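You operate a simulated robot arm through the tools that you are given. There is no shell and no other tool.

You are at the controls of a simulated two-armed robot. One attempt, no reset.

Task
Fix the port that the alarm names and start it again.
Fine: push its lead home, turn its holder's knob shut, clear the alarm, then start.

It is judged by the outcome, as a careful person would: the job done as asked, and still so three seconds after it is handed in. It fails if anything else is knocked over, pushed out of place, dropped, spilled or broken.

Robot
Two 6-joint arms with two-finger parallel grippers on one trunk that stands fixed in place. Base frame: the origin is at the foot of the trunk, x ahead of it, y to its left, z up; the work surface is at about z = 0.78. Units: m, degrees, N and s.
The left shoulder is at [0.05, 0.17, 1.341], the right one opposite. Each reaches about 1.092 m from its shoulder. Payload 1.57 kg a hand.
The tool frame of a hand sits at the grasp point between the pads (the TCP): z along the fingers, y along the line on which they close. The tips reach 0.03 m beyond it. Largest opening 0.08 m; finger width 0.017, thickness 0.012; the body of the gripper, 0.04 by 0.082 m, starts 0.08 m behind the TCP.
Orientation is that of the tool frame in the base frame, as a unit quaternion [w, x, y, z]. With the fingers straight down and closing along the base's y, the tool's x points along the base's -x, its y along +y and its z along -z.

Tools
- The arms move only by the tool drive_tool. It takes "left_plan", "right_plan" or both (then of equal length, played together; a hand with none holds still); each is a list of rows, each a list of 3 entries, a list of its own where there are three numbers: the shift along the tool's x, y, z in m, then the turn, a rotation vector about the tool's x, y, z in degrees, then the gripper command, from -1 (fully open) to 1 (shut), values between in proportion. In form: [[[x, y, z], [wx, wy, wz], fingers], ...]. A call has 1 to 20 rows; each row shifts and turns the commanded pose from where the row before left it, along the tool's axes as they then stand. A row lasts 0.2 s, in which the tool goes at most 0.05 m and 8.6 degrees; a call with a longer step from one row to the next is refused whole, and so is a gripper value outside its range. A pose out of reach is approached as far as the arm can. The call stops where the force on the tool passes 90 N (or 10 N more than at its start, if that is more) or the arm is blocked; 0.2 s more then pass. The fingers move at their own pace (about 0.045 m/s each) and stop on an object; they squeeze with about 42 N. The grip force told is the motor's: it shows also when the fingers shut on nothing. Time passes only in rows, and 0.2 s behind the last, so rows that do not move let the fingers close. The reply holds the time, the measured pose of the TCP, the force on the tool along the base axes, the opening and the grip force, in the units named above and with some noise, with the torque about the TCP (base axes, N m) and any sound that the robot's microphone picked up, and new pictures: "pictures" is both (left out), scene, wrist or none (wrist: the cameras of the hands that moved).
- Cameras (640 x 400 px; columns grow to the right, rows downward): "scene" is now at [0.0188, 0.0333, 1.8974]; the picture's right is [0.52, -0.85, 0.00], its down [-0.74, -0.45, -0.50] and it looks along [0.43, 0.26, -0.86] (base axes); focal length 354 px, centre (320, 200). "left" rides on the left gripper at [0.072, 0.007, -0.122] in its tool frame; the picture's right is [-0.09, 1.00, 0.00], its down [-0.84, -0.08, -0.54] and it looks along [-0.54, -0.05, 0.84] (tool axes); focal length 238 px, centre (320, 200). "right" rides on the right gripper at [0.072, -0.007, -0.122] in its tool frame; the picture's right is [0.09, 1.00, 0.00], its down [-0.84, 0.08, -0.54] and it looks along [-0.54, 0.05, 0.84] (tool axes); focal length 238 px, centre (320, 200). There is no depth. A picture from a camera that has moved, and an enlarged one, comes with that camera's place and axes in the base frame and with its lens.
- lift_body(by): slides the trunk up (or, below 0, down) by that many m; the arms and the scene camera ride with it, the base frame stays. It gives what a move gives, with no picture.
- pan_tilt(pan, tilt): turns the head with the scene camera to pan (to the left, within 86 degrees either way) and tilt (down, from -29 to 69), counted from straight ahead of the robot. It gives what a move gives, and a new picture of the scene camera.
- enlarge(camera, box): a new picture of the part [left, top, right, bottom] of that camera's present view, enlarged. The clock stands still meanwhile.
- finish_job(): hands the job in; it is judged then, once.

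Places have to be worked out from the pictures, the camera data and where the tool is seen. Open the grippers and draw the arms clear of the work before you hand the job in, unless the task says otherwise.

The tools are called after "Request:" by a JSON object that holds its "api" and its "payload". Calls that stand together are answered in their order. drive_tool: Moves the arms, as the interface text tells. Its arguments: {"type":"object","properties":{"left_plan":{"type":"array"},"right_plan":{"type":"array"},"pictures":{"type":"string","enum":["both","scene","wrist","none"]}},"required":[]} The other tools are called the same way: lift_body (by) moves the trunk up or down; pan_tilt (pan, tilt) turns the head that bears the scene camera; enlarge (camera, box) takes an enlarged picture of a part of a camera's view; finish_job () hands the job in.

At the start:

```text
time_s: 0.0
left_eef_pos: [0.4293, 0.0608, 1.2333]
left_tool_rot: [-0.023, 0.145, 0.988, 0.049]
left_wrist_force: [-0.2, 0.1, -0.2]
left_wrist_torque: [0.01, 0.01, 0.0]
left_gripper_width: 0.0797
left_gripper_force: 0.1
right_eef_pos: [0.649, 0.0365, 1.2315]
right_tool_rot: [0.0, 0.0, 1.0, 0.0]
right_wrist_force: [0.5, 0.4, -0.5]
right_wrist_torque: [-0.04, 0.01, -0.01]
right_gripper_width: 0.0799
right_gripper_force: 0.0
trunk travel left (down, up): [-0.957, 0.013]
head pan, tilt (commanded): [31.3, 59.9]
```

scene: 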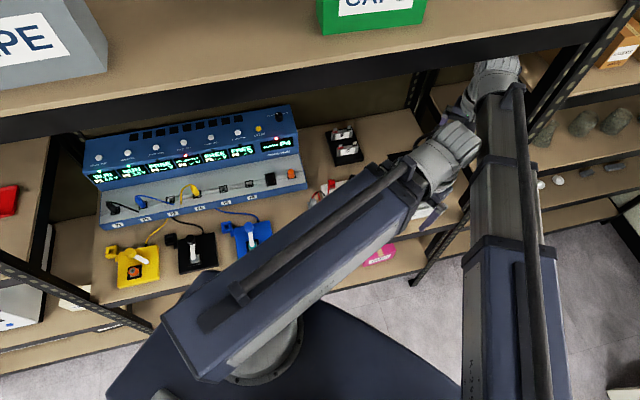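
right: 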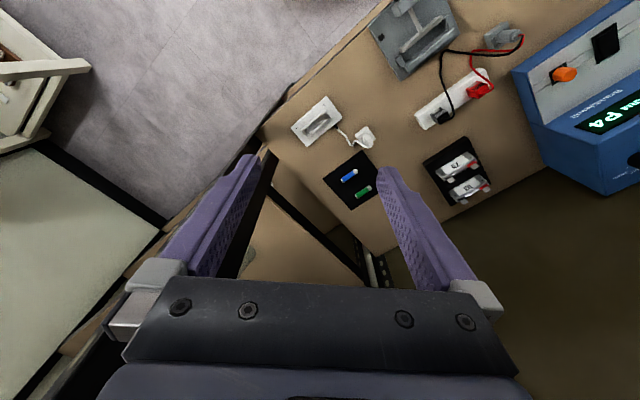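
left: 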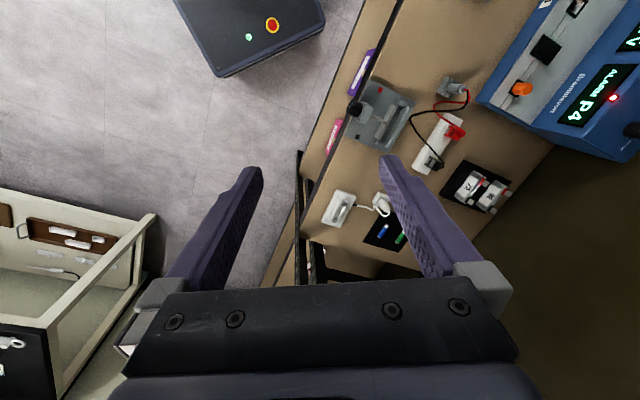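

The scene shows a blue device with several ports, cables and coloured holders; the alarm display seems to say "P4". I'll enlarge the device to read it.

Request:
{"api": "enlarge", "payload": {"camera": "scene", "box": [80, 90, 310, 234]}}

Request:
{"api": "enlarge", "payload": {"camera": "scene", "box": [90, 170, 290, 295]}}

Request:
{"api": "enlarge", "payload": {"camera": "scene", "box": [200, 100, 320, 175]}}

```text
2.78 times, centred on (195, 162) of scene
camera zoom: at [0.0188, 0.0333, 1.8974], right [0.52, -0.85, 0.0], down [-0.74, -0.45, -0.5], along [0.43, 0.26, -0.86], focal length 985 px, centre (667, 306)
```

zoom: 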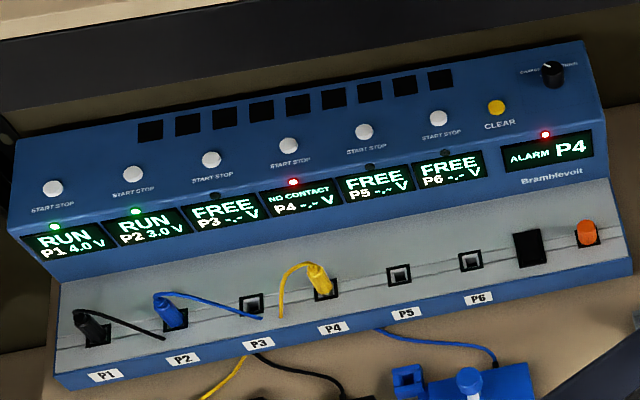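

```text
3.20 times, centred on (190, 232) of scene
camera zoom: at [0.0188, 0.0333, 1.8974], right [0.52, -0.85, 0.0], down [-0.74, -0.45, -0.5], along [0.43, 0.26, -0.86], focal length 1134 px, centre (736, 96)
```

zoom: 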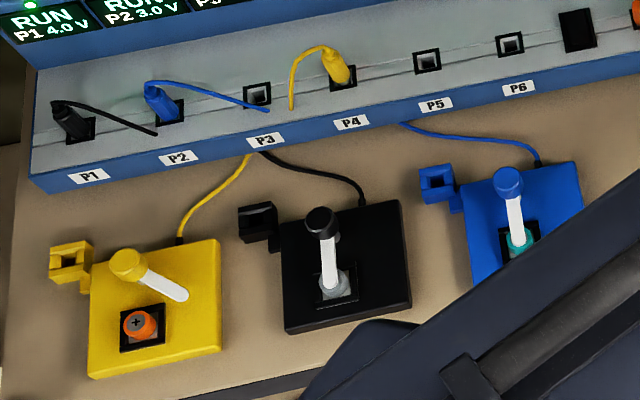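

```text
5.33 times, centred on (260, 138) of scene
camera zoom: at [0.0188, 0.0333, 1.8974], right [0.52, -0.85, 0.0], down [-0.74, -0.45, -0.5], along [0.43, 0.26, -0.86], focal length 1890 px, centre (640, 533)
```

zoom: 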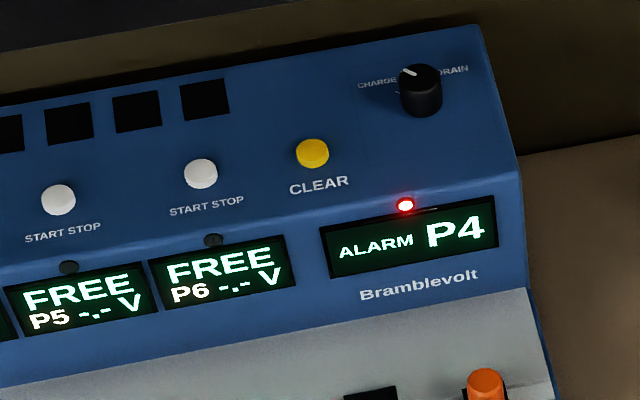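

P4 is in alarm with "NO CONTACT". Its lead is the yellow one, and the yellow holder's arm is swung off its cell. I judge the P4 plug to be near [0.34, 0.73] and the yellow knob near [0.06, 0.76], so both suit the left arm. I'll bring the left hand that way first, high up, for a closer look.

Request:
{"api": "drive_tool", "payload": {"left_plan": [[[0.0256, 0.0272, 0.0015], [0, 0, 0], -1], [[0.0256, 0.0272, 0.0015], [0, 0, 0], -1], [[0.0256, 0.0272, 0.0015], [0, 0, 0], -1], [[0.0256, 0.0272, 0.0015], [0, 0, 0], -1], [[0.0256, 0.0272, 0.0015], [0, 0, 0], -1], [[0.0256, 0.0272, 0.0015], [0, 0, 0], -1]], "pictures": "both"}}

```text
time_s: 1.4
left_eef_pos: [0.4468, 0.2484, 1.2325]
left_tool_rot: [-0.025, 0.144, 0.988, 0.05]
left_wrist_force: [0.0, -0.8, 0.8]
left_wrist_torque: [0.0, 0.02, -0.01]
left_gripper_width: 0.0802
left_gripper_force: 0.0
left hand out of reach, approached as far as the arm can: row 1, 2, 3, 4, 5, 6
right_eef_pos: [0.6491, 0.0378, 1.2321]
right_tool_rot: [0.0, 0.0, 1.0, 0.0]
right_wrist_force: [-0.1, -0.5, -0.1]
right_wrist_torque: [0.02, 0.03, -0.02]
right_gripper_width: 0.0799
right_gripper_force: 0.1
trunk travel left (down, up): [-0.957, 0.013]
head pan, tilt (commanded): [31.3, 59.9]
camera scene: at [0.0187, 0.0343, 1.8973], right [0.52, -0.85, 0.0], down [-0.74, -0.45, -0.5], along [0.43, 0.26, -0.87], focal length 354 px, centre (320, 200)
camera left: at [0.3839, 0.2622, 1.3594], right [0.38, 0.92, 0.08], down [0.8, -0.37, 0.48], along [0.47, -0.11, -0.87], focal length 238 px, centre (320, 200)
```

scene: 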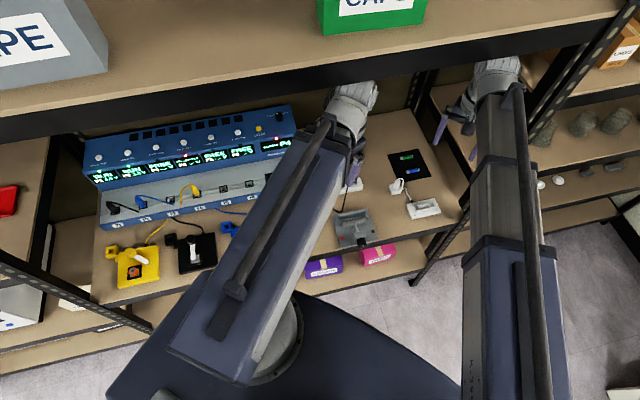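
left: 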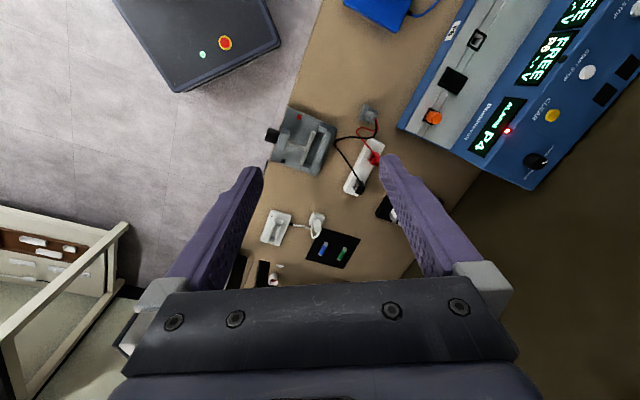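

The left hand is now at [0.447, 0.248, 1.233]. The arm could not fold any closer to its shoulder, so I'll swing it outward in y, level the tool, then yaw it toward the device.

Request:
{"api": "drive_tool", "payload": {"left_plan": [[[0, 0, 0], [5.16, -3.42, 0], -1], [[0.0172, 0.0366, 0], [0, 0, 0], -1], [[0.0172, 0.0366, 0], [0, 0, 0], -1], [[0.0172, 0.0366, 0], [0, 0, 0], -1], [[0.0172, 0.0366, 0], [0, 0, 0], -1], [[0.0172, 0.0366, 0], [0, 0, 0], -1], [[0, 0, 0], [0, 0, -7.08], -1], [[0, 0, 0], [0, 0, -7.08], -1], [[0, 0, 0], [0, 0, -7.08], -1], [[0, 0, 0], [0, 0, -7.08], -1], [[0, 0, 0], [0, 0, -7.08], -1], [[0, 0, 0], [0, 0, -7.08], -1], [[0, 0, 0], [0, 0, -7.08], -1], [[0, 0, 0], [0, 0, -7.08], -1]], "pictures": "both"}}

```text
time_s: 4.4
left_eef_pos: [0.42, 0.4477, 1.2317]
left_tool_rot: [0.001, -0.342, 0.94, 0.001]
left_wrist_force: [0.0, -0.2, -1.0]
left_wrist_torque: [-0.02, -0.01, 0.0]
left_gripper_width: 0.0799
left_gripper_force: 0.0
left hand out of reach, approached as far as the arm can: row 1
right_eef_pos: [0.6498, 0.0366, 1.2306]
right_tool_rot: [0.001, 0.0, 1.0, -0.001]
right_wrist_force: [0.1, -0.5, 0.1]
right_wrist_torque: [0.01, -0.02, -0.04]
right_gripper_width: 0.0801
right_gripper_force: 0.1
trunk travel left (down, up): [-0.957, 0.013]
head pan, tilt (commanded): [31.3, 59.9]
camera scene: at [0.0188, 0.0333, 1.8974], right [0.52, -0.85, 0.0], down [-0.74, -0.45, -0.5], along [0.43, 0.26, -0.86], focal length 354 px, centre (320, 200)
camera left: at [0.3607, 0.4061, 1.3538], right [-0.57, 0.82, 0.0], down [0.69, 0.48, 0.54], along [0.45, 0.31, -0.84], focal length 238 px, centre (320, 200)
```

scene: 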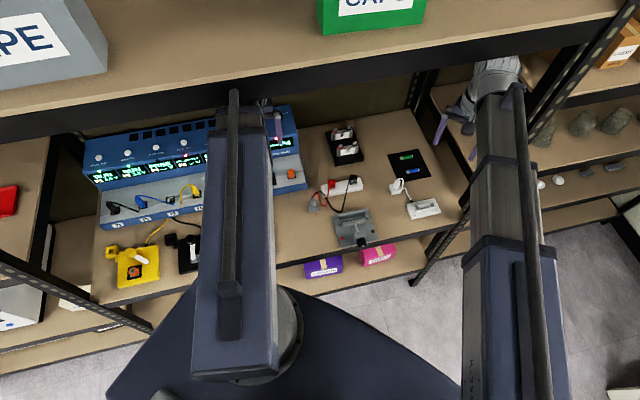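
left: 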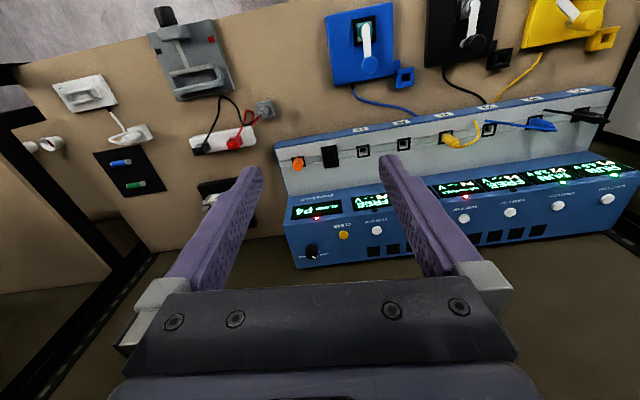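

The left hand is now at [0.42, 0.448, 1.232] with yaw 40°, pointing straight down. I'll enlarge the wrist view to study the yellow lead, the holder and the buttons.

Request:
{"api": "enlarge", "payload": {"camera": "left", "box": [400, 60, 640, 210]}}

Request:
{"api": "enlarge", "payload": {"camera": "left", "box": [400, 0, 640, 150]}}

Request:
{"api": "enlarge", "payload": {"camera": "scene", "box": [100, 175, 260, 275]}}

```text
2.67 times, centred on (520, 135) of left
camera zoom: at [0.3607, 0.4061, 1.3538], right [-0.57, 0.82, 0.0], down [0.69, 0.48, 0.54], along [0.45, 0.31, -0.84], focal length 636 px, centre (-213, 373)
```

zoom: 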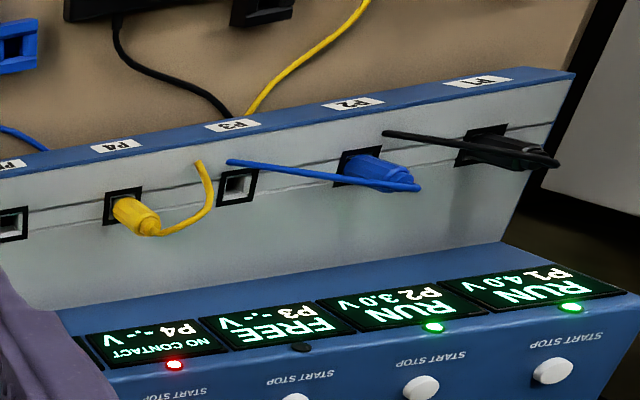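

```text
2.67 times, centred on (520, 75) of left
camera zoom: at [0.3607, 0.4061, 1.3538], right [-0.57, 0.82, 0.0], down [0.69, 0.48, 0.54], along [0.45, 0.31, -0.84], focal length 636 px, centre (-213, 533)
```

zoom: 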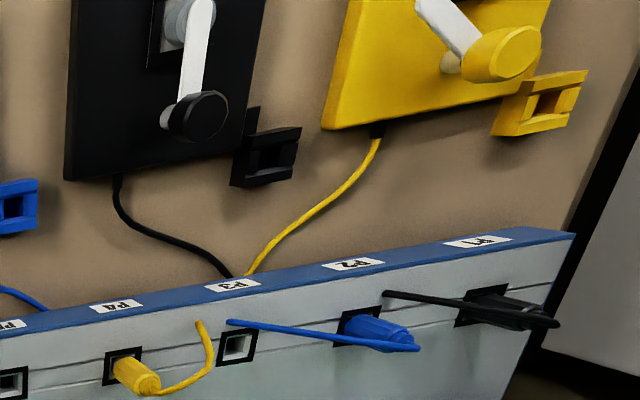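

```text
4.00 times, centred on (180, 225) of scene
camera zoom: at [0.0188, 0.0333, 1.8974], right [0.52, -0.85, 0.0], down [-0.74, -0.45, -0.5], along [0.43, 0.26, -0.86], focal length 1418 px, centre (880, 100)
```

zoom: 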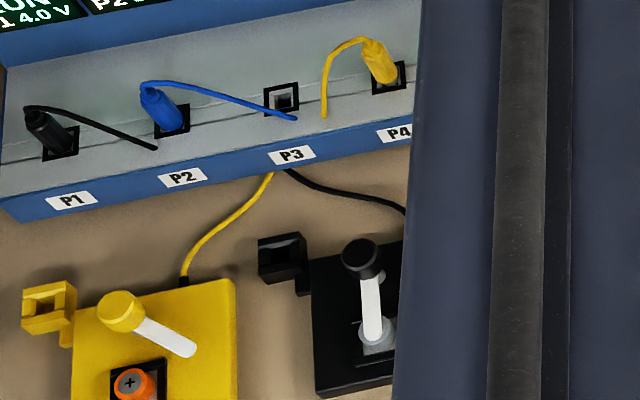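

I'll check how close the forearm and wrist are to the upper shelf beam.

Request:
{"api": "enlarge", "payload": {"camera": "scene", "box": [170, 60, 330, 160]}}

Request:
{"api": "pan_tilt", "payload": {"pan": 45, "tilt": 45}}

```text
4.00 times, centred on (250, 110) of scene
camera zoom: at [0.0188, 0.0333, 1.8974], right [0.52, -0.85, 0.0], down [-0.74, -0.45, -0.5], along [0.43, 0.26, -0.86], focal length 1418 px, centre (600, 560)
```

zoom: 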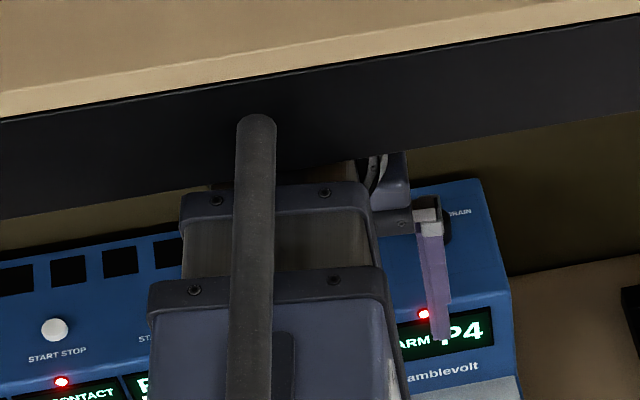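

```text
time_s: 5.2
left_eef_pos: [0.4198, 0.4476, 1.231]
left_tool_rot: [0.001, -0.341, 0.94, 0.0]
left_wrist_force: [-0.6, 0.0, -0.3]
left_wrist_torque: [-0.03, 0.0, 0.03]
left_gripper_width: 0.08
left_gripper_force: 0.1
right_eef_pos: [0.6498, 0.0358, 1.2302]
right_tool_rot: [-0.001, 0.0, 1.0, 0.0]
right_wrist_force: [0.0, -0.3, 0.3]
right_wrist_torque: [-0.02, 0.0, 0.01]
right_gripper_width: 0.08
right_gripper_force: 0.0
trunk travel left (down, up): [-0.957, 0.013]
head pan, tilt (commanded): [45.0, 45.0]
camera scene: at [0.0193, 0.0561, 1.9166], right [0.71, -0.71, 0.0], down [-0.5, -0.5, -0.71], along [0.5, 0.5, -0.71], focal length 354 px, centre (320, 200)
```

scene: 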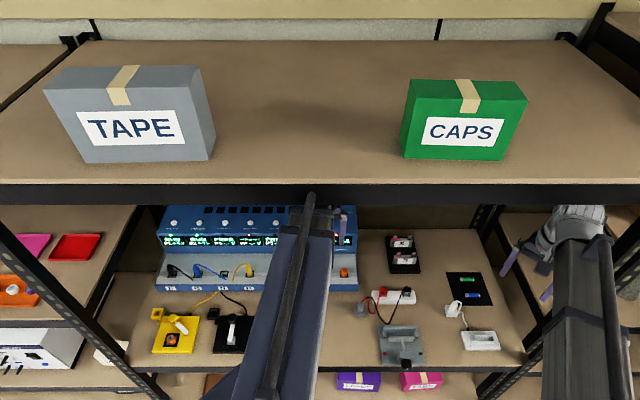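

With the head at 45° the shelf lines up exactly, so the shelf normal is [0.707, 0.707] with its front edge at n≈0.46. The upper beam's underside is about z≈1.50, and the forearm is right next to it. I'll retract both hands out of the shelf and lower the trunk, so the arms work well below the beam.

Request:
{"api": "drive_tool", "payload": {"left_plan": [[[0.0093, -0.036, 0], [0, 0, 0], -1], [[0.0093, -0.036, 0], [0, 0, 0], -1], [[0.0093, -0.036, 0], [0, 0, 0], -1], [[0.0093, -0.036, 0], [0, 0, 0], -1], [[0.0093, -0.036, 0], [0, 0, 0], -1], [[0.0318, -0.0255, 0], [0, 0, 0], -1], [[0.0318, -0.0255, 0], [0, 0, 0], -1], [[0.0318, -0.0255, 0], [0, 0, 0], -1], [[0.0318, -0.0255, 0], [0, 0, 0], -1], [[0.0318, -0.0255, 0], [0, 0, 0], -1]], "right_plan": [[[0.02, -0.033, 0], [0, 0, 0], -1], [[0.02, -0.033, 0], [0, 0, 0], -1], [[0.02, -0.033, 0], [0, 0, 0], -1], [[0.02, -0.033, 0], [0, 0, 0], -1], [[0.02, -0.033, 0], [0, 0, 0], -1], [[0.02, -0.033, 0], [0, 0, 0], -1], [[0.02, -0.033, 0], [0, 0, 0], -1], [[0.02, -0.033, 0], [0, 0, 0], -1], [[0.02, -0.033, 0], [0, 0, 0], -1], [[0.02, -0.033, 0], [0, 0, 0], -1]], "pictures": "scene"}}

```text
time_s: 7.4
left_eef_pos: [0.462, 0.0801, 1.232]
left_tool_rot: [0.001, -0.341, 0.94, 0.001]
left_wrist_force: [-0.1, -0.5, 0.4]
left_wrist_torque: [0.01, 0.01, 0.02]
left_gripper_width: 0.0798
left_gripper_force: 0.0
right_eef_pos: [0.4511, -0.2941, 1.2322]
right_tool_rot: [0.0, -0.001, 1.0, 0.001]
right_wrist_force: [0.1, 0.8, 0.5]
right_wrist_torque: [0.04, -0.04, 0.02]
right_gripper_width: 0.0799
right_gripper_force: 0.1
trunk travel left (down, up): [-0.957, 0.013]
head pan, tilt (commanded): [45.0, 45.0]
camera scene: at [0.0186, 0.0542, 1.9168], right [0.71, -0.71, 0.0], down [-0.5, -0.5, -0.71], along [0.5, 0.5, -0.71], focal length 354 px, centre (320, 200)
```

scene: 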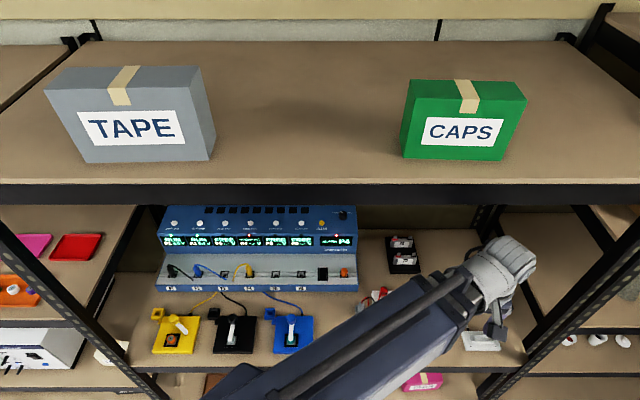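

Both hands are clear of the shelf (left hand n≈0.38). I'll lower the trunk by 0.2 m and then check.

Request:
{"api": "lift_body", "payload": {"by": -0.2}}

Request:
{"api": "lift_body", "payload": {"by": -0.12}}

Request:
{"api": "pan_tilt", "payload": {"pan": 55, "tilt": 42}}

```text
time_s: 9.5
left_eef_pos: [0.462, 0.0821, 1.0325]
left_tool_rot: [0.001, -0.341, 0.94, 0.001]
left_wrist_force: [-0.3, 0.8, 0.4]
left_wrist_torque: [0.0, 0.01, -0.01]
left_gripper_width: 0.0801
left_gripper_force: 0.0
right_eef_pos: [0.4516, -0.2919, 1.0326]
right_tool_rot: [0.0, 0.001, 1.0, -0.001]
right_wrist_force: [0.0, 0.0, -0.6]
right_wrist_torque: [0.02, 0.01, 0.03]
right_gripper_width: 0.08
right_gripper_force: 0.0
trunk travel left (down, up): [-0.757, 0.213]
head pan, tilt (commanded): [45.0, 45.0]
```

```text
time_s: 11.0
left_eef_pos: [0.4613, 0.0812, 0.9123]
left_tool_rot: [0.001, -0.341, 0.94, 0.001]
left_wrist_force: [-0.5, -0.3, 0.5]
left_wrist_torque: [0.0, -0.02, 0.01]
left_gripper_width: 0.0802
left_gripper_force: 0.1
right_eef_pos: [0.4517, -0.2923, 0.9118]
right_tool_rot: [0.0, -0.001, 1.0, 0.0]
right_wrist_force: [-0.3, 0.6, 0.2]
right_wrist_torque: [-0.01, 0.01, -0.01]
right_gripper_width: 0.0803
right_gripper_force: 0.0
trunk travel left (down, up): [-0.637, 0.333]
head pan, tilt (commanded): [45.0, 45.0]
```

```text
time_s: 11.8
left_eef_pos: [0.4618, 0.0814, 0.9105]
left_tool_rot: [0.001, -0.341, 0.94, 0.001]
left_wrist_force: [0.2, 0.4, 0.0]
left_wrist_torque: [0.0, 0.01, 0.01]
left_gripper_width: 0.0798
left_gripper_force: 0.0
right_eef_pos: [0.452, -0.2923, 0.9113]
right_tool_rot: [0.0, 0.0, 1.0, 0.001]
right_wrist_force: [-0.3, 0.0, -0.1]
right_wrist_torque: [0.03, 0.0, 0.04]
right_gripper_width: 0.0801
right_gripper_force: 0.1
trunk travel left (down, up): [-0.637, 0.333]
head pan, tilt (commanded): [55.0, 42.0]
camera scene: at [0.0097, 0.067, 1.601], right [0.82, -0.57, 0.0], down [-0.38, -0.55, -0.74], along [0.43, 0.61, -0.67], focal length 354 px, centre (320, 200)
```

scene: 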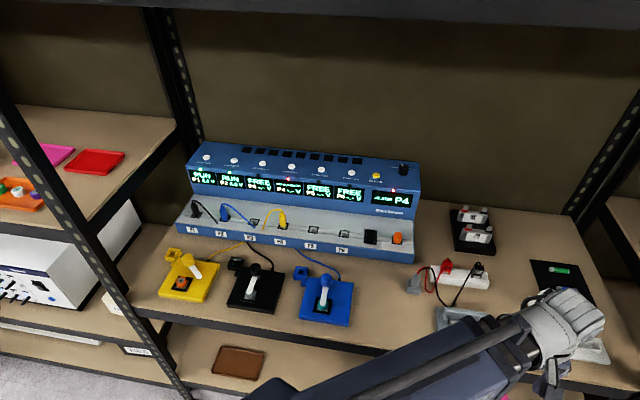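

The trunk is 0.32 m lower and the view under the beam is clear. I'll enlarge the device and the yellow holder from this viewpoint to triangulate.

Request:
{"api": "enlarge", "payload": {"camera": "scene", "box": [150, 230, 310, 330]}}

Request:
{"api": "enlarge", "payload": {"camera": "scene", "box": [180, 180, 340, 280]}}

Request:
{"api": "enlarge", "payload": {"camera": "scene", "box": [270, 140, 430, 240]}}

```text
4.00 times, centred on (230, 280) of scene
camera zoom: at [0.0097, 0.067, 1.601], right [0.82, -0.57, 0.0], down [-0.38, -0.55, -0.74], along [0.43, 0.61, -0.67], focal length 1418 px, centre (680, -120)
```

zoom: 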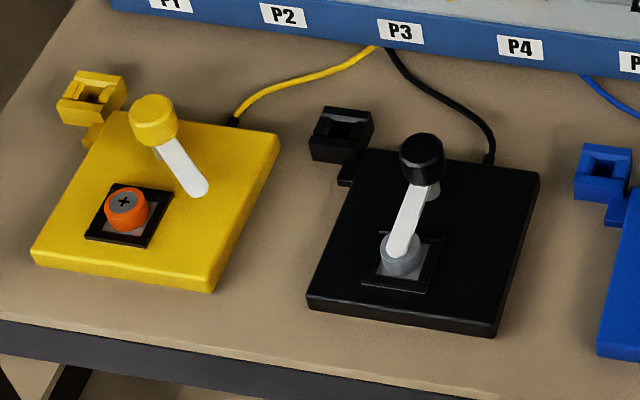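

```text
4.00 times, centred on (260, 230) of scene
camera zoom: at [0.0097, 0.067, 1.601], right [0.82, -0.57, 0.0], down [-0.38, -0.55, -0.74], along [0.43, 0.61, -0.67], focal length 1418 px, centre (560, 80)
```

zoom: 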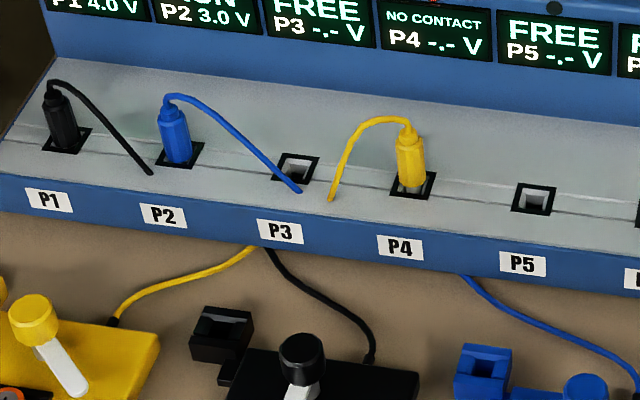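

```text
4.00 times, centred on (350, 190) of scene
camera zoom: at [0.0097, 0.067, 1.601], right [0.82, -0.57, 0.0], down [-0.38, -0.55, -0.74], along [0.43, 0.61, -0.67], focal length 1418 px, centre (200, 240)
```

zoom: 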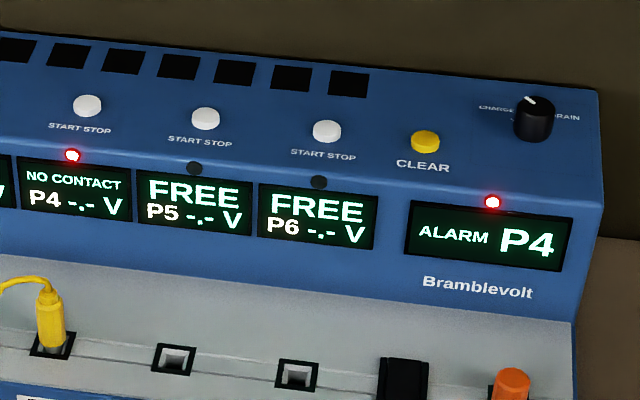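

The plugs stand upright in a near-horizontal panel, and the yellow P4 plug is raised, with its pale shank showing. The P4 START/STOP is the fourth white button and CLEAR is the yellow one. I'll raise the left hand to z≈1.06 and swing it in front of P4 for a close wrist view.

Request:
{"api": "drive_tool", "payload": {"left_plan": [[[0, 0, -0.05], [0, 0, 0], -1], [[0, 0, -0.05], [0, 0, 0], -1], [[0, 0, -0.05], [0, 0, 0], -1], [[-0.0257, 0.0306, 0], [0, 0, 0], -1], [[-0.0257, 0.0306, 0], [0, 0, 0], -1], [[-0.0257, 0.0306, 0], [0, 0, 0], -1], [[-0.0257, 0.0306, 0], [0, 0, 0], -1], [[-0.0257, 0.0306, 0], [0, 0, 0], -1], [[-0.0257, 0.0306, 0], [0, 0, 0], -1], [[-0.0257, 0.0306, 0], [0, 0, 0], -1], [[-0.0257, 0.0306, 0], [0, 0, 0], -1]], "pictures": "scene"}}

```text
time_s: 14.2
left_eef_pos: [0.4626, 0.4013, 0.9114]
left_tool_rot: [0.001, -0.341, 0.94, 0.001]
left_wrist_force: [-0.2, 0.3, -0.4]
left_wrist_torque: [0.01, 0.02, -0.01]
left_gripper_width: 0.0798
left_gripper_force: 0.0
left hand out of reach, approached as far as the arm can: row 1, 2, 3
right_eef_pos: [0.452, -0.2914, 0.9109]
right_tool_rot: [0.0, -0.001, 1.0, 0.001]
right_wrist_force: [-0.6, 0.0, 0.2]
right_wrist_torque: [0.0, -0.02, 0.01]
right_gripper_width: 0.0802
right_gripper_force: 0.1
trunk travel left (down, up): [-0.637, 0.333]
head pan, tilt (commanded): [55.0, 42.0]
camera scene: at [0.0097, 0.0675, 1.601], right [0.82, -0.57, 0.0], down [-0.38, -0.55, -0.74], along [0.43, 0.61, -0.67], focal length 354 px, centre (320, 200)
```

scene: 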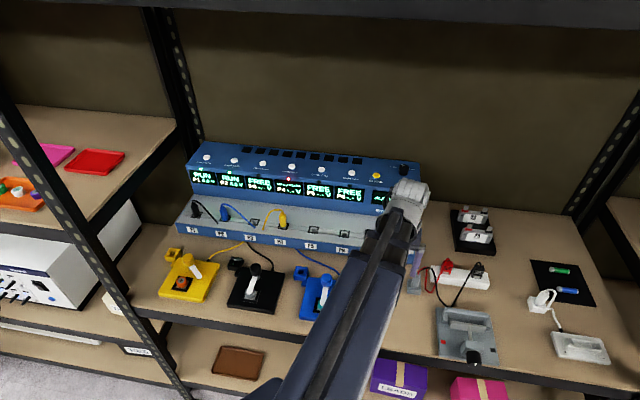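

The upward steps weren't reachable in the folded pose, so the hand is at [0.463, 0.401, 0.911], still clear of everything. I'll raise it here, where the radius is larger, and check.

Request:
{"api": "drive_tool", "payload": {"left_plan": [[[0, 0, -0.03], [0, 0, 0], -1], [[0, 0, -0.03], [0, 0, 0], -1], [[0, 0, -0.03], [0, 0, 0], -1], [[0, 0, -0.03], [0, 0, -5], -1]], "pictures": "both"}}

```text
time_s: 15.2
left_eef_pos: [0.4628, 0.3981, 0.9113]
left_tool_rot: [0.002, -0.383, 0.924, 0.001]
left_wrist_force: [-1.2, -0.1, -0.5]
left_wrist_torque: [-0.03, 0.0, -0.01]
left_gripper_width: 0.08
left_gripper_force: 0.1
left hand out of reach, approached as far as the arm can: row 1, 2, 3, 4
right_eef_pos: [0.4527, -0.2923, 0.9115]
right_tool_rot: [-0.001, 0.001, 1.0, 0.0]
right_wrist_force: [0.0, -0.1, 0.5]
right_wrist_torque: [-0.01, 0.02, 0.01]
right_gripper_width: 0.0798
right_gripper_force: 0.1
trunk travel left (down, up): [-0.637, 0.333]
head pan, tilt (commanded): [55.0, 42.0]
camera scene: at [0.0097, 0.0671, 1.601], right [0.82, -0.57, 0.0], down [-0.38, -0.55, -0.74], along [0.43, 0.61, -0.67], focal length 354 px, centre (320, 200)
camera left: at [0.4073, 0.3519, 1.0338], right [-0.64, 0.77, 0.0], down [0.65, 0.54, 0.54], along [0.42, 0.35, -0.84], focal length 238 px, centre (320, 200)
```

scene: 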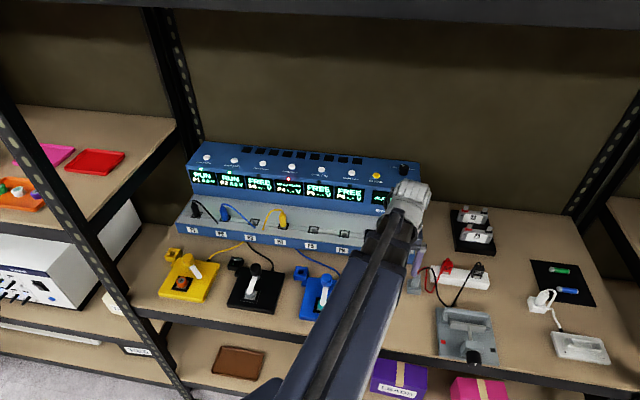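
left: 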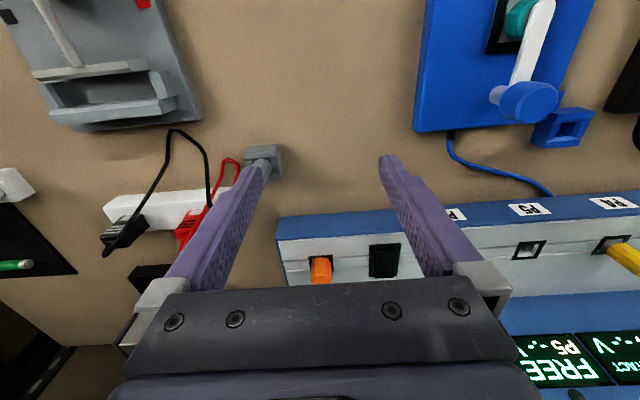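

The hand's height with the tool pointing down seems capped at about 0.11 m below the shoulder. I'll raise the trunk 0.15 m, which lifts the hand to z≈1.06. The forearm end should then be near 1.36, still well under the beam at 1.50.

Request:
{"api": "lift_body", "payload": {"by": 0.15}}

Request:
{"api": "drive_tool", "payload": {"left_plan": [[[0.0, 0.04, 0], [0, 0, 0], -1], [[0.0, 0.04, 0], [0, 0, 0], -1], [[0.0, 0.04, 0], [0, 0, 0], -1], [[0.0, 0.04, 0], [0, 0, 0], -1], [[0.0, 0.04, 0], [0, 0, 0], -1], [[0.0, 0.04, 0], [0, 0, 0], -1], [[0.0, 0.04, 0], [0, 0, 0], -1]], "pictures": "both"}}

```text
time_s: 16.9
left_eef_pos: [0.463, 0.398, 1.0613]
left_tool_rot: [0.001, -0.382, 0.924, 0.0]
left_wrist_force: [-0.4, 0.1, 0.2]
left_wrist_torque: [0.0, -0.02, 0.0]
left_gripper_width: 0.08
left_gripper_force: 0.0
right_eef_pos: [0.4523, -0.2925, 1.0603]
right_tool_rot: [-0.001, 0.0, 1.0, 0.0]
right_wrist_force: [1.1, 0.5, -0.5]
right_wrist_torque: [0.0, 0.03, 0.0]
right_gripper_width: 0.0801
right_gripper_force: 0.0
trunk travel left (down, up): [-0.787, 0.183]
head pan, tilt (commanded): [55.0, 42.0]
```

```text
time_s: 18.5
left_eef_pos: [0.265, 0.599, 1.0611]
left_tool_rot: [0.001, -0.381, 0.924, 0.0]
left_wrist_force: [0.5, 0.3, -0.3]
left_wrist_torque: [-0.03, -0.04, 0.01]
left_gripper_width: 0.0801
left_gripper_force: 0.1
right_eef_pos: [0.4522, -0.2915, 1.0613]
right_tool_rot: [0.0, 0.0, 1.0, 0.0]
right_wrist_force: [0.1, -0.2, -0.2]
right_wrist_torque: [0.03, -0.03, -0.01]
right_gripper_width: 0.08
right_gripper_force: 0.1
trunk travel left (down, up): [-0.787, 0.183]
head pan, tilt (commanded): [55.0, 42.0]
camera scene: at [0.0091, 0.0677, 1.751], right [0.82, -0.57, 0.0], down [-0.38, -0.55, -0.74], along [0.43, 0.61, -0.67], focal length 354 px, centre (320, 200)
camera left: at [0.2089, 0.5511, 1.1837], right [-0.64, 0.77, 0.0], down [0.65, 0.54, 0.54], along [0.42, 0.35, -0.84], focal length 238 px, centre (320, 200)
```

scene: 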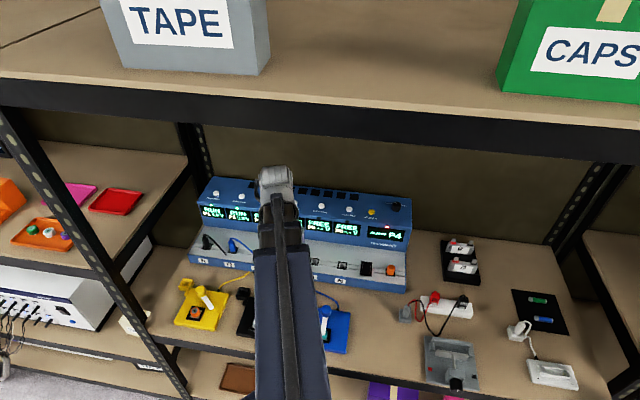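
left: 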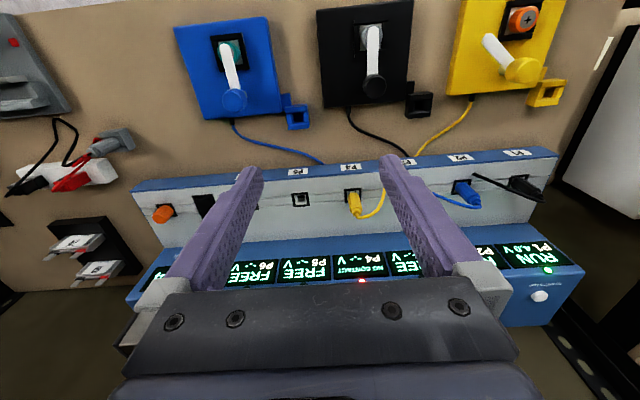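

The hand is at [0.265, 0.599, 1.061] and the P4 plug is in view between the fingers. I'll enlarge to measure its position.

Request:
{"api": "enlarge", "payload": {"camera": "left", "box": [260, 130, 420, 230]}}

Request:
{"api": "enlarge", "payload": {"camera": "left", "box": [440, 0, 600, 100]}}

```text
4.00 times, centred on (340, 180) of left
camera zoom: at [0.2089, 0.5511, 1.1837], right [-0.64, 0.77, 0.0], down [0.65, 0.54, 0.54], along [0.42, 0.35, -0.84], focal length 953 px, centre (240, 280)
```

zoom: 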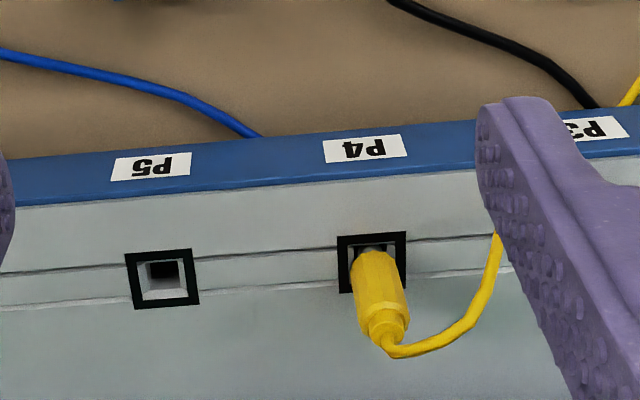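

```text
4.00 times, centred on (520, 50) of left
camera zoom: at [0.2089, 0.5511, 1.1837], right [-0.64, 0.77, 0.0], down [0.65, 0.54, 0.54], along [0.42, 0.35, -0.84], focal length 953 px, centre (-480, 800)
```

zoom: 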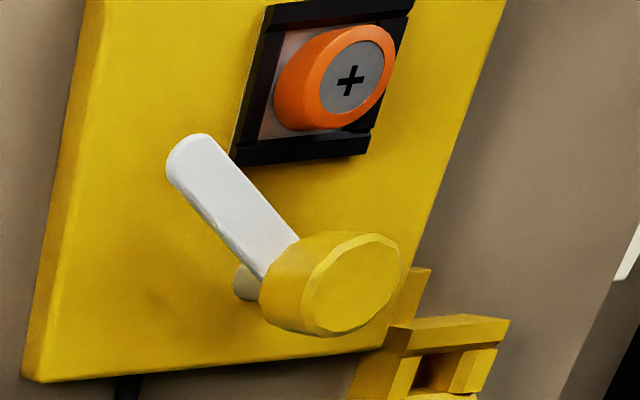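

The plug stands upright at about [0.336, 0.729], with its top near z≈0.89. Its cable arcs off to the left (−u), so I'll grip it front-to-back and keep the fingers off the cable. I'll turn the hand 90° and move over the plug, staying high.

Request:
{"api": "drive_tool", "payload": {"left_plan": [[[0, 0, 0], [0, 0, -8.2], -1], [[0, 0, 0], [0, 0, -8.2], -1], [[0, 0, 0], [0, 0, -8.2], -1], [[0, 0, 0], [0, 0, -8.2], -1], [[0, 0, 0], [0, 0, -8.2], -1], [[0, 0, 0], [0, 0, -8.2], -1], [[0, 0, 0], [0, 0, -8.2], -1], [[0, 0, 0], [0, 0, -8.2], -1], [[0, 0, 0], [0, 0, -8.2], -1], [[0, 0, 0], [0, 0, -8.2], -1], [[0, 0, 0], [0, 0, -8.2], -1]], "pictures": "both"}}

```text
time_s: 20.9
left_eef_pos: [0.2646, 0.5974, 1.0625]
left_tool_rot: [0.0, 0.925, -0.38, 0.001]
left_wrist_force: [0.2, 0.4, 0.9]
left_wrist_torque: [-0.03, -0.01, -0.01]
left_gripper_width: 0.08
left_gripper_force: 0.1
right_eef_pos: [0.451, -0.2925, 1.0619]
right_tool_rot: [0.0, 0.0, 1.0, -0.002]
right_wrist_force: [-0.8, -0.3, 0.6]
right_wrist_torque: [0.01, 0.02, -0.01]
right_gripper_width: 0.0799
right_gripper_force: 0.0
trunk travel left (down, up): [-0.787, 0.183]
head pan, tilt (commanded): [55.0, 42.0]
camera scene: at [0.0096, 0.0671, 1.751], right [0.82, -0.57, 0.0], down [-0.38, -0.55, -0.74], along [0.43, 0.61, -0.67], focal length 354 px, centre (320, 200)
camera left: at [0.3113, 0.5412, 1.1838], right [-0.77, -0.64, 0.0], down [-0.54, 0.64, 0.54], along [-0.35, 0.42, -0.84], focal length 238 px, centre (320, 200)
```

scene: 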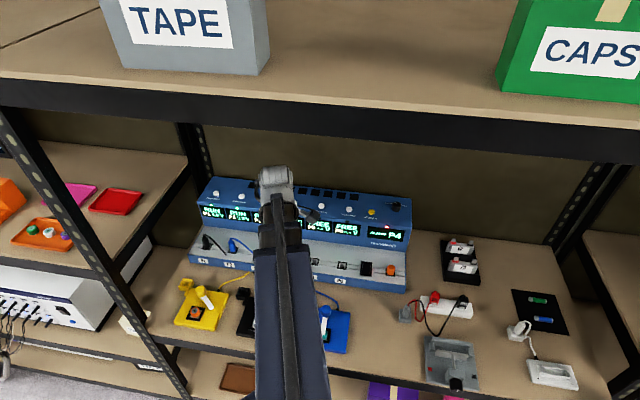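
left: 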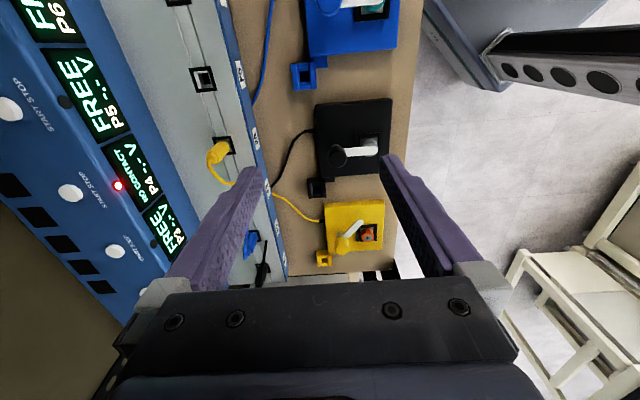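

The turn worked. Now I'll translate about 0.145 m into the shelf and 0.043 m left to sit above the P4 plug, still at z≈1.06.

Request:
{"api": "drive_tool", "payload": {"left_plan": [[[-0.0108, -0.0363, 0], [0, 0, 0], -1], [[-0.0108, -0.0363, 0], [0, 0, 0], -1], [[-0.0108, -0.0363, 0], [0, 0, 0], -1], [[-0.0108, -0.0363, 0], [0, 0, 0], -1]], "pictures": "both"}}

Request:
{"api": "enlarge", "payload": {"camera": "left", "box": [220, 80, 420, 205]}}

Request:
{"api": "enlarge", "payload": {"camera": "scene", "box": [200, 100, 360, 200]}}

```text
time_s: 21.9
left_eef_pos: [0.3382, 0.732, 1.0613]
left_tool_rot: [0.0, 0.925, -0.38, 0.0]
left_wrist_force: [0.0, 0.3, -0.5]
left_wrist_torque: [0.0, 0.0, 0.02]
left_gripper_width: 0.0801
left_gripper_force: 0.1
right_eef_pos: [0.4525, -0.2922, 1.0627]
right_tool_rot: [0.0, -0.001, 1.0, 0.0]
right_wrist_force: [-0.5, -0.3, 0.3]
right_wrist_torque: [-0.03, 0.0, 0.0]
right_gripper_width: 0.0799
right_gripper_force: 0.1
trunk travel left (down, up): [-0.787, 0.183]
head pan, tilt (commanded): [55.0, 42.0]
camera scene: at [0.01, 0.0677, 1.751], right [0.82, -0.57, 0.0], down [-0.38, -0.55, -0.74], along [0.43, 0.61, -0.67], focal length 354 px, centre (320, 200)
camera left: at [0.3844, 0.6748, 1.1835], right [-0.77, -0.64, 0.0], down [-0.54, 0.64, 0.54], along [-0.35, 0.42, -0.84], focal length 238 px, centre (320, 200)
```

scene: 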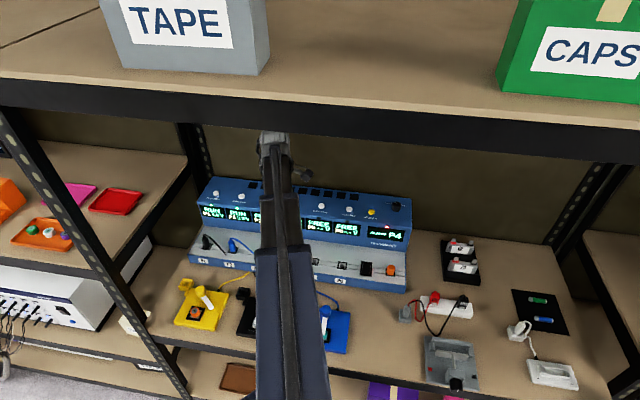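
left: 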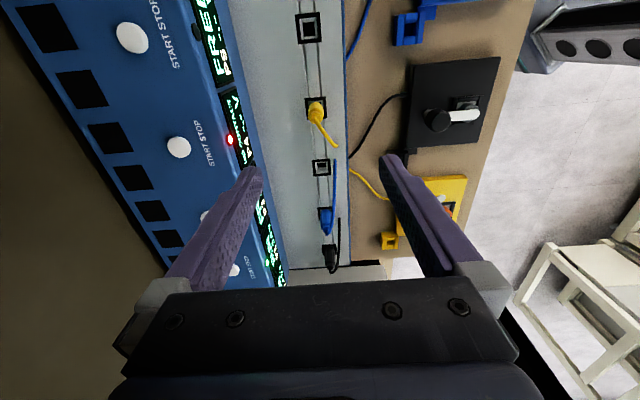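

```text
3.20 times, centred on (320, 142) of left
camera zoom: at [0.3844, 0.6748, 1.1835], right [-0.77, -0.64, 0.0], down [-0.54, 0.64, 0.54], along [-0.35, 0.42, -0.84], focal length 763 px, centre (320, 384)
```

zoom: 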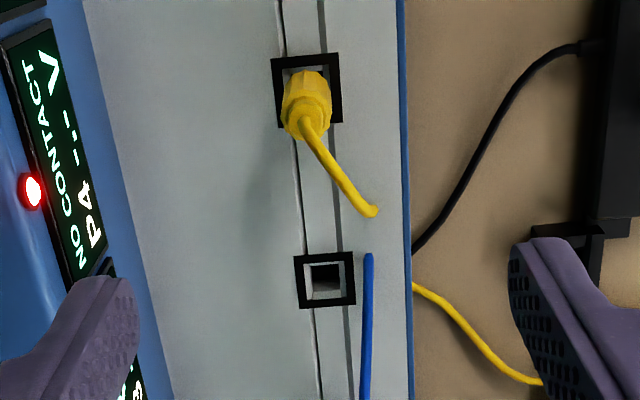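

```text
4.00 times, centred on (280, 150) of scene
camera zoom: at [0.01, 0.0677, 1.751], right [0.82, -0.57, 0.0], down [-0.38, -0.55, -0.74], along [0.43, 0.61, -0.67], focal length 1418 px, centre (480, 400)
```

zoom: 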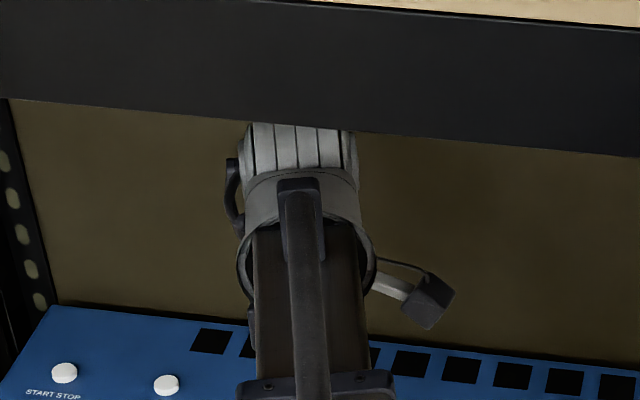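

The plug is nearly under the TCP, about 3 mm toward +u and 4 mm deeper, and it is vertical. The open fingers will clear the cable. I'll correct that offset and lower to z≈0.935, just above the plug top, for a check.

Request:
{"api": "drive_tool", "payload": {"left_plan": [[[0.003, -0.004, 0.026], [0, 0, 0], -0.5], [[0, 0, 0.025], [0, 0, 0], -0.5], [[0, 0, 0.025], [0, 0, 0], -0.5], [[0, 0, 0.025], [0, 0, 0], -0.5], [[0, 0, 0.025], [0, 0, 0], -0.5]], "pictures": "both"}}

Request:
{"api": "enlarge", "payload": {"camera": "left", "box": [220, 100, 420, 225]}}

```text
time_s: 23.1
left_eef_pos: [0.3401, 0.7316, 1.0614]
left_tool_rot: [0.0, 0.924, -0.382, 0.0]
left_wrist_force: [-0.8, -0.3, -0.5]
left_wrist_torque: [-0.02, 0.0, 0.01]
left_gripper_width: 0.0599
left_gripper_force: 0.0
left hand out of reach, approached as far as the arm can: row 1, 2, 3, 4, 5
right_eef_pos: [0.452, -0.2923, 1.0606]
right_tool_rot: [-0.001, 0.001, 1.0, 0.0]
right_wrist_force: [-0.2, -0.4, -0.2]
right_wrist_torque: [0.03, 0.02, -0.03]
right_gripper_width: 0.0801
right_gripper_force: 0.0
trunk travel left (down, up): [-0.787, 0.183]
head pan, tilt (commanded): [55.0, 42.0]
camera scene: at [0.0097, 0.0672, 1.751], right [0.82, -0.57, 0.0], down [-0.38, -0.55, -0.74], along [0.43, 0.61, -0.67], focal length 354 px, centre (320, 200)
camera left: at [0.3868, 0.6747, 1.1838], right [-0.77, -0.64, 0.0], down [-0.54, 0.64, 0.54], along [-0.35, 0.42, -0.84], focal length 238 px, centre (320, 200)
```

scene: 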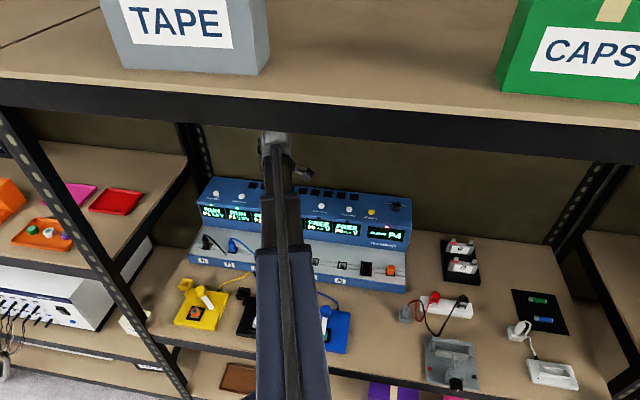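
left: 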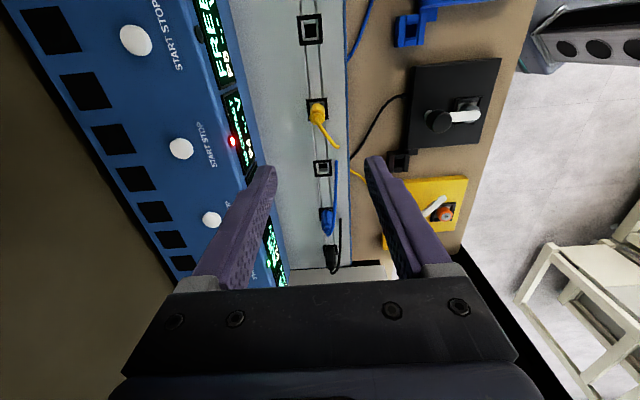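

```text
3.20 times, centred on (320, 162) of left
camera zoom: at [0.3868, 0.6747, 1.1838], right [-0.77, -0.64, 0.0], down [-0.54, 0.64, 0.54], along [-0.35, 0.42, -0.84], focal length 763 px, centre (320, 320)
```

zoom: 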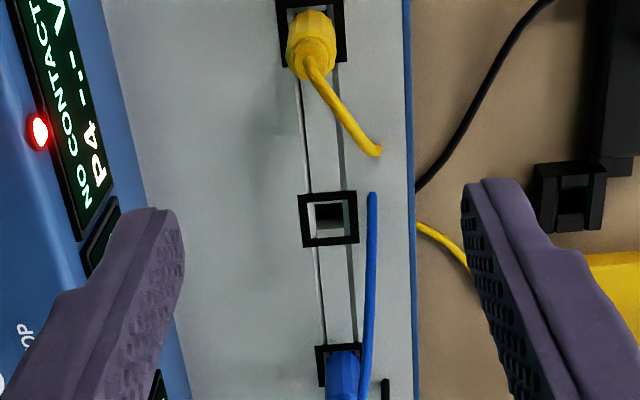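

The vertical steps did nothing again. The arm is a horizontal telescoping boom, so with the tool pointing down its height comes only from the trunk lift. I'll apply the small lateral correction with the arm and use lift_body for height.

Request:
{"api": "drive_tool", "payload": {"left_plan": [[[0.0015, -0.004, 0], [0, 0, 0], -0.5], [[0, 0, 0], [0, 0, 0], -0.5]], "pictures": "none"}}

Request:
{"api": "lift_body", "payload": {"by": -0.08}}

Request:
{"api": "enlarge", "payload": {"camera": "left", "box": [220, 60, 420, 185]}}

```text
time_s: 23.7
left_eef_pos: [0.3452, 0.7322, 1.0611]
left_tool_rot: [-0.001, 0.924, -0.381, 0.0]
left_wrist_force: [0.1, -0.5, -0.1]
left_wrist_torque: [-0.03, 0.02, 0.0]
left_gripper_width: 0.06
left_gripper_force: 0.1
right_eef_pos: [0.4523, -0.2918, 1.0613]
right_tool_rot: [0.0, -0.001, 1.0, 0.0]
right_wrist_force: [0.1, 0.7, 0.2]
right_wrist_torque: [-0.01, 0.01, -0.02]
right_gripper_width: 0.0801
right_gripper_force: 0.0
trunk travel left (down, up): [-0.787, 0.183]
head pan, tilt (commanded): [55.0, 42.0]
```

```text
time_s: 24.9
left_eef_pos: [0.3451, 0.7332, 0.9814]
left_tool_rot: [-0.001, 0.924, -0.382, 0.001]
left_wrist_force: [-1.0, -0.2, -0.1]
left_wrist_torque: [-0.02, -0.01, 0.01]
left_gripper_width: 0.0599
left_gripper_force: 0.1
right_eef_pos: [0.4514, -0.292, 0.9807]
right_tool_rot: [0.0, 0.0, 1.0, 0.0]
right_wrist_force: [-0.1, -0.1, 0.0]
right_wrist_torque: [0.03, 0.01, -0.02]
right_gripper_width: 0.0801
right_gripper_force: 0.1
trunk travel left (down, up): [-0.707, 0.263]
head pan, tilt (commanded): [55.0, 42.0]
```

```text
3.20 times, centred on (320, 122) of left
camera zoom: at [0.3911, 0.676, 1.1039], right [-0.77, -0.64, 0.0], down [-0.54, 0.64, 0.54], along [-0.35, 0.42, -0.84], focal length 763 px, centre (320, 448)
```

zoom: 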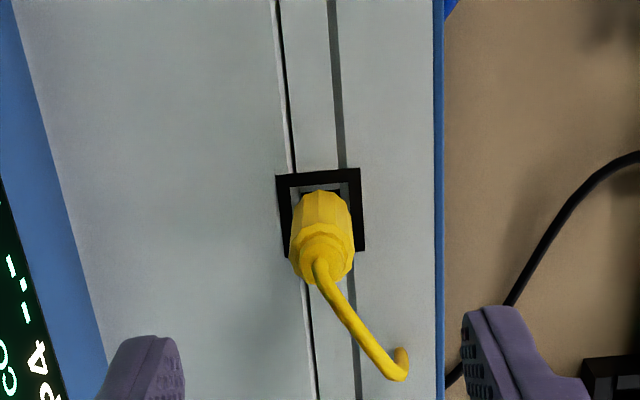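

The alignment is within about 2 mm and both fingers clear the cable. I'll shift 2 mm and lower another 5 cm so the tips sit just above the plug top.

Request:
{"api": "drive_tool", "payload": {"left_plan": [[[-0.002, 0.0005, 0], [0, 0, 0], -0.5]], "pictures": "none"}}

Request:
{"api": "lift_body", "payload": {"by": -0.05}}

Request:
{"api": "enlarge", "payload": {"camera": "left", "box": [220, 80, 420, 205]}}

Request:
{"api": "enlarge", "payload": {"camera": "scene", "box": [180, 150, 420, 300]}}

```text
time_s: 25.3
left_eef_pos: [0.3427, 0.7345, 0.9813]
left_tool_rot: [-0.001, 0.924, -0.382, 0.001]
left_wrist_force: [0.0, -0.4, 0.0]
left_wrist_torque: [-0.02, 0.02, 0.02]
left_gripper_width: 0.06
left_gripper_force: 0.0
right_eef_pos: [0.4526, -0.2918, 0.9816]
right_tool_rot: [0.0, 0.0, 1.0, 0.0]
right_wrist_force: [0.2, 0.0, -0.2]
right_wrist_torque: [-0.02, -0.02, 0.01]
right_gripper_width: 0.08
right_gripper_force: 0.1
trunk travel left (down, up): [-0.707, 0.263]
head pan, tilt (commanded): [55.0, 42.0]
```

```text
time_s: 26.2
left_eef_pos: [0.3438, 0.7347, 0.9317]
left_tool_rot: [-0.001, 0.924, -0.382, 0.0]
left_wrist_force: [0.3, 0.2, 0.1]
left_wrist_torque: [-0.03, -0.02, 0.02]
left_gripper_width: 0.0599
left_gripper_force: 0.1
right_eef_pos: [0.4542, -0.2921, 0.9311]
right_tool_rot: [0.0, 0.0, 1.0, -0.001]
right_wrist_force: [-0.8, 0.3, -0.6]
right_wrist_torque: [0.0, 0.01, 0.01]
right_gripper_width: 0.0801
right_gripper_force: 0.2
trunk travel left (down, up): [-0.657, 0.313]
head pan, tilt (commanded): [55.0, 42.0]
```

```text
3.20 times, centred on (320, 142) of left
camera zoom: at [0.389, 0.6775, 1.0539], right [-0.77, -0.64, 0.0], down [-0.54, 0.64, 0.54], along [-0.35, 0.42, -0.84], focal length 763 px, centre (320, 384)
```

zoom: 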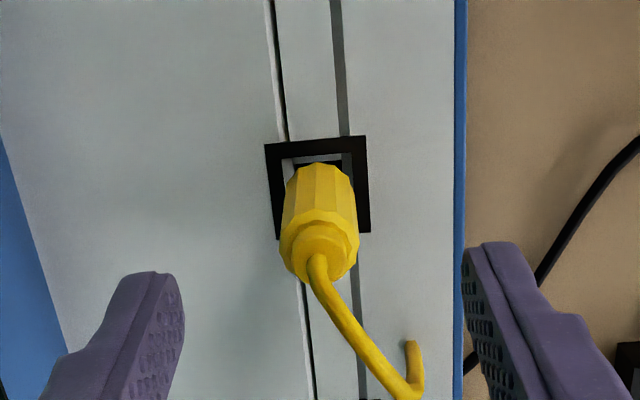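

```text
2.67 times, centred on (300, 225) of scene
camera zoom: at [0.0096, 0.0671, 1.621], right [0.82, -0.57, 0.0], down [-0.38, -0.55, -0.74], along [0.43, 0.61, -0.67], focal length 945 px, centre (373, 133)
```

zoom: 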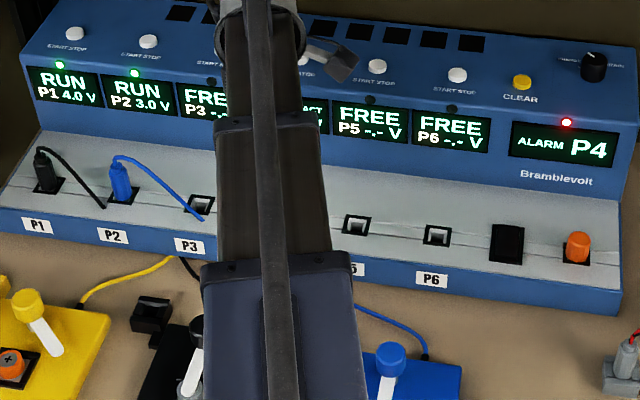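

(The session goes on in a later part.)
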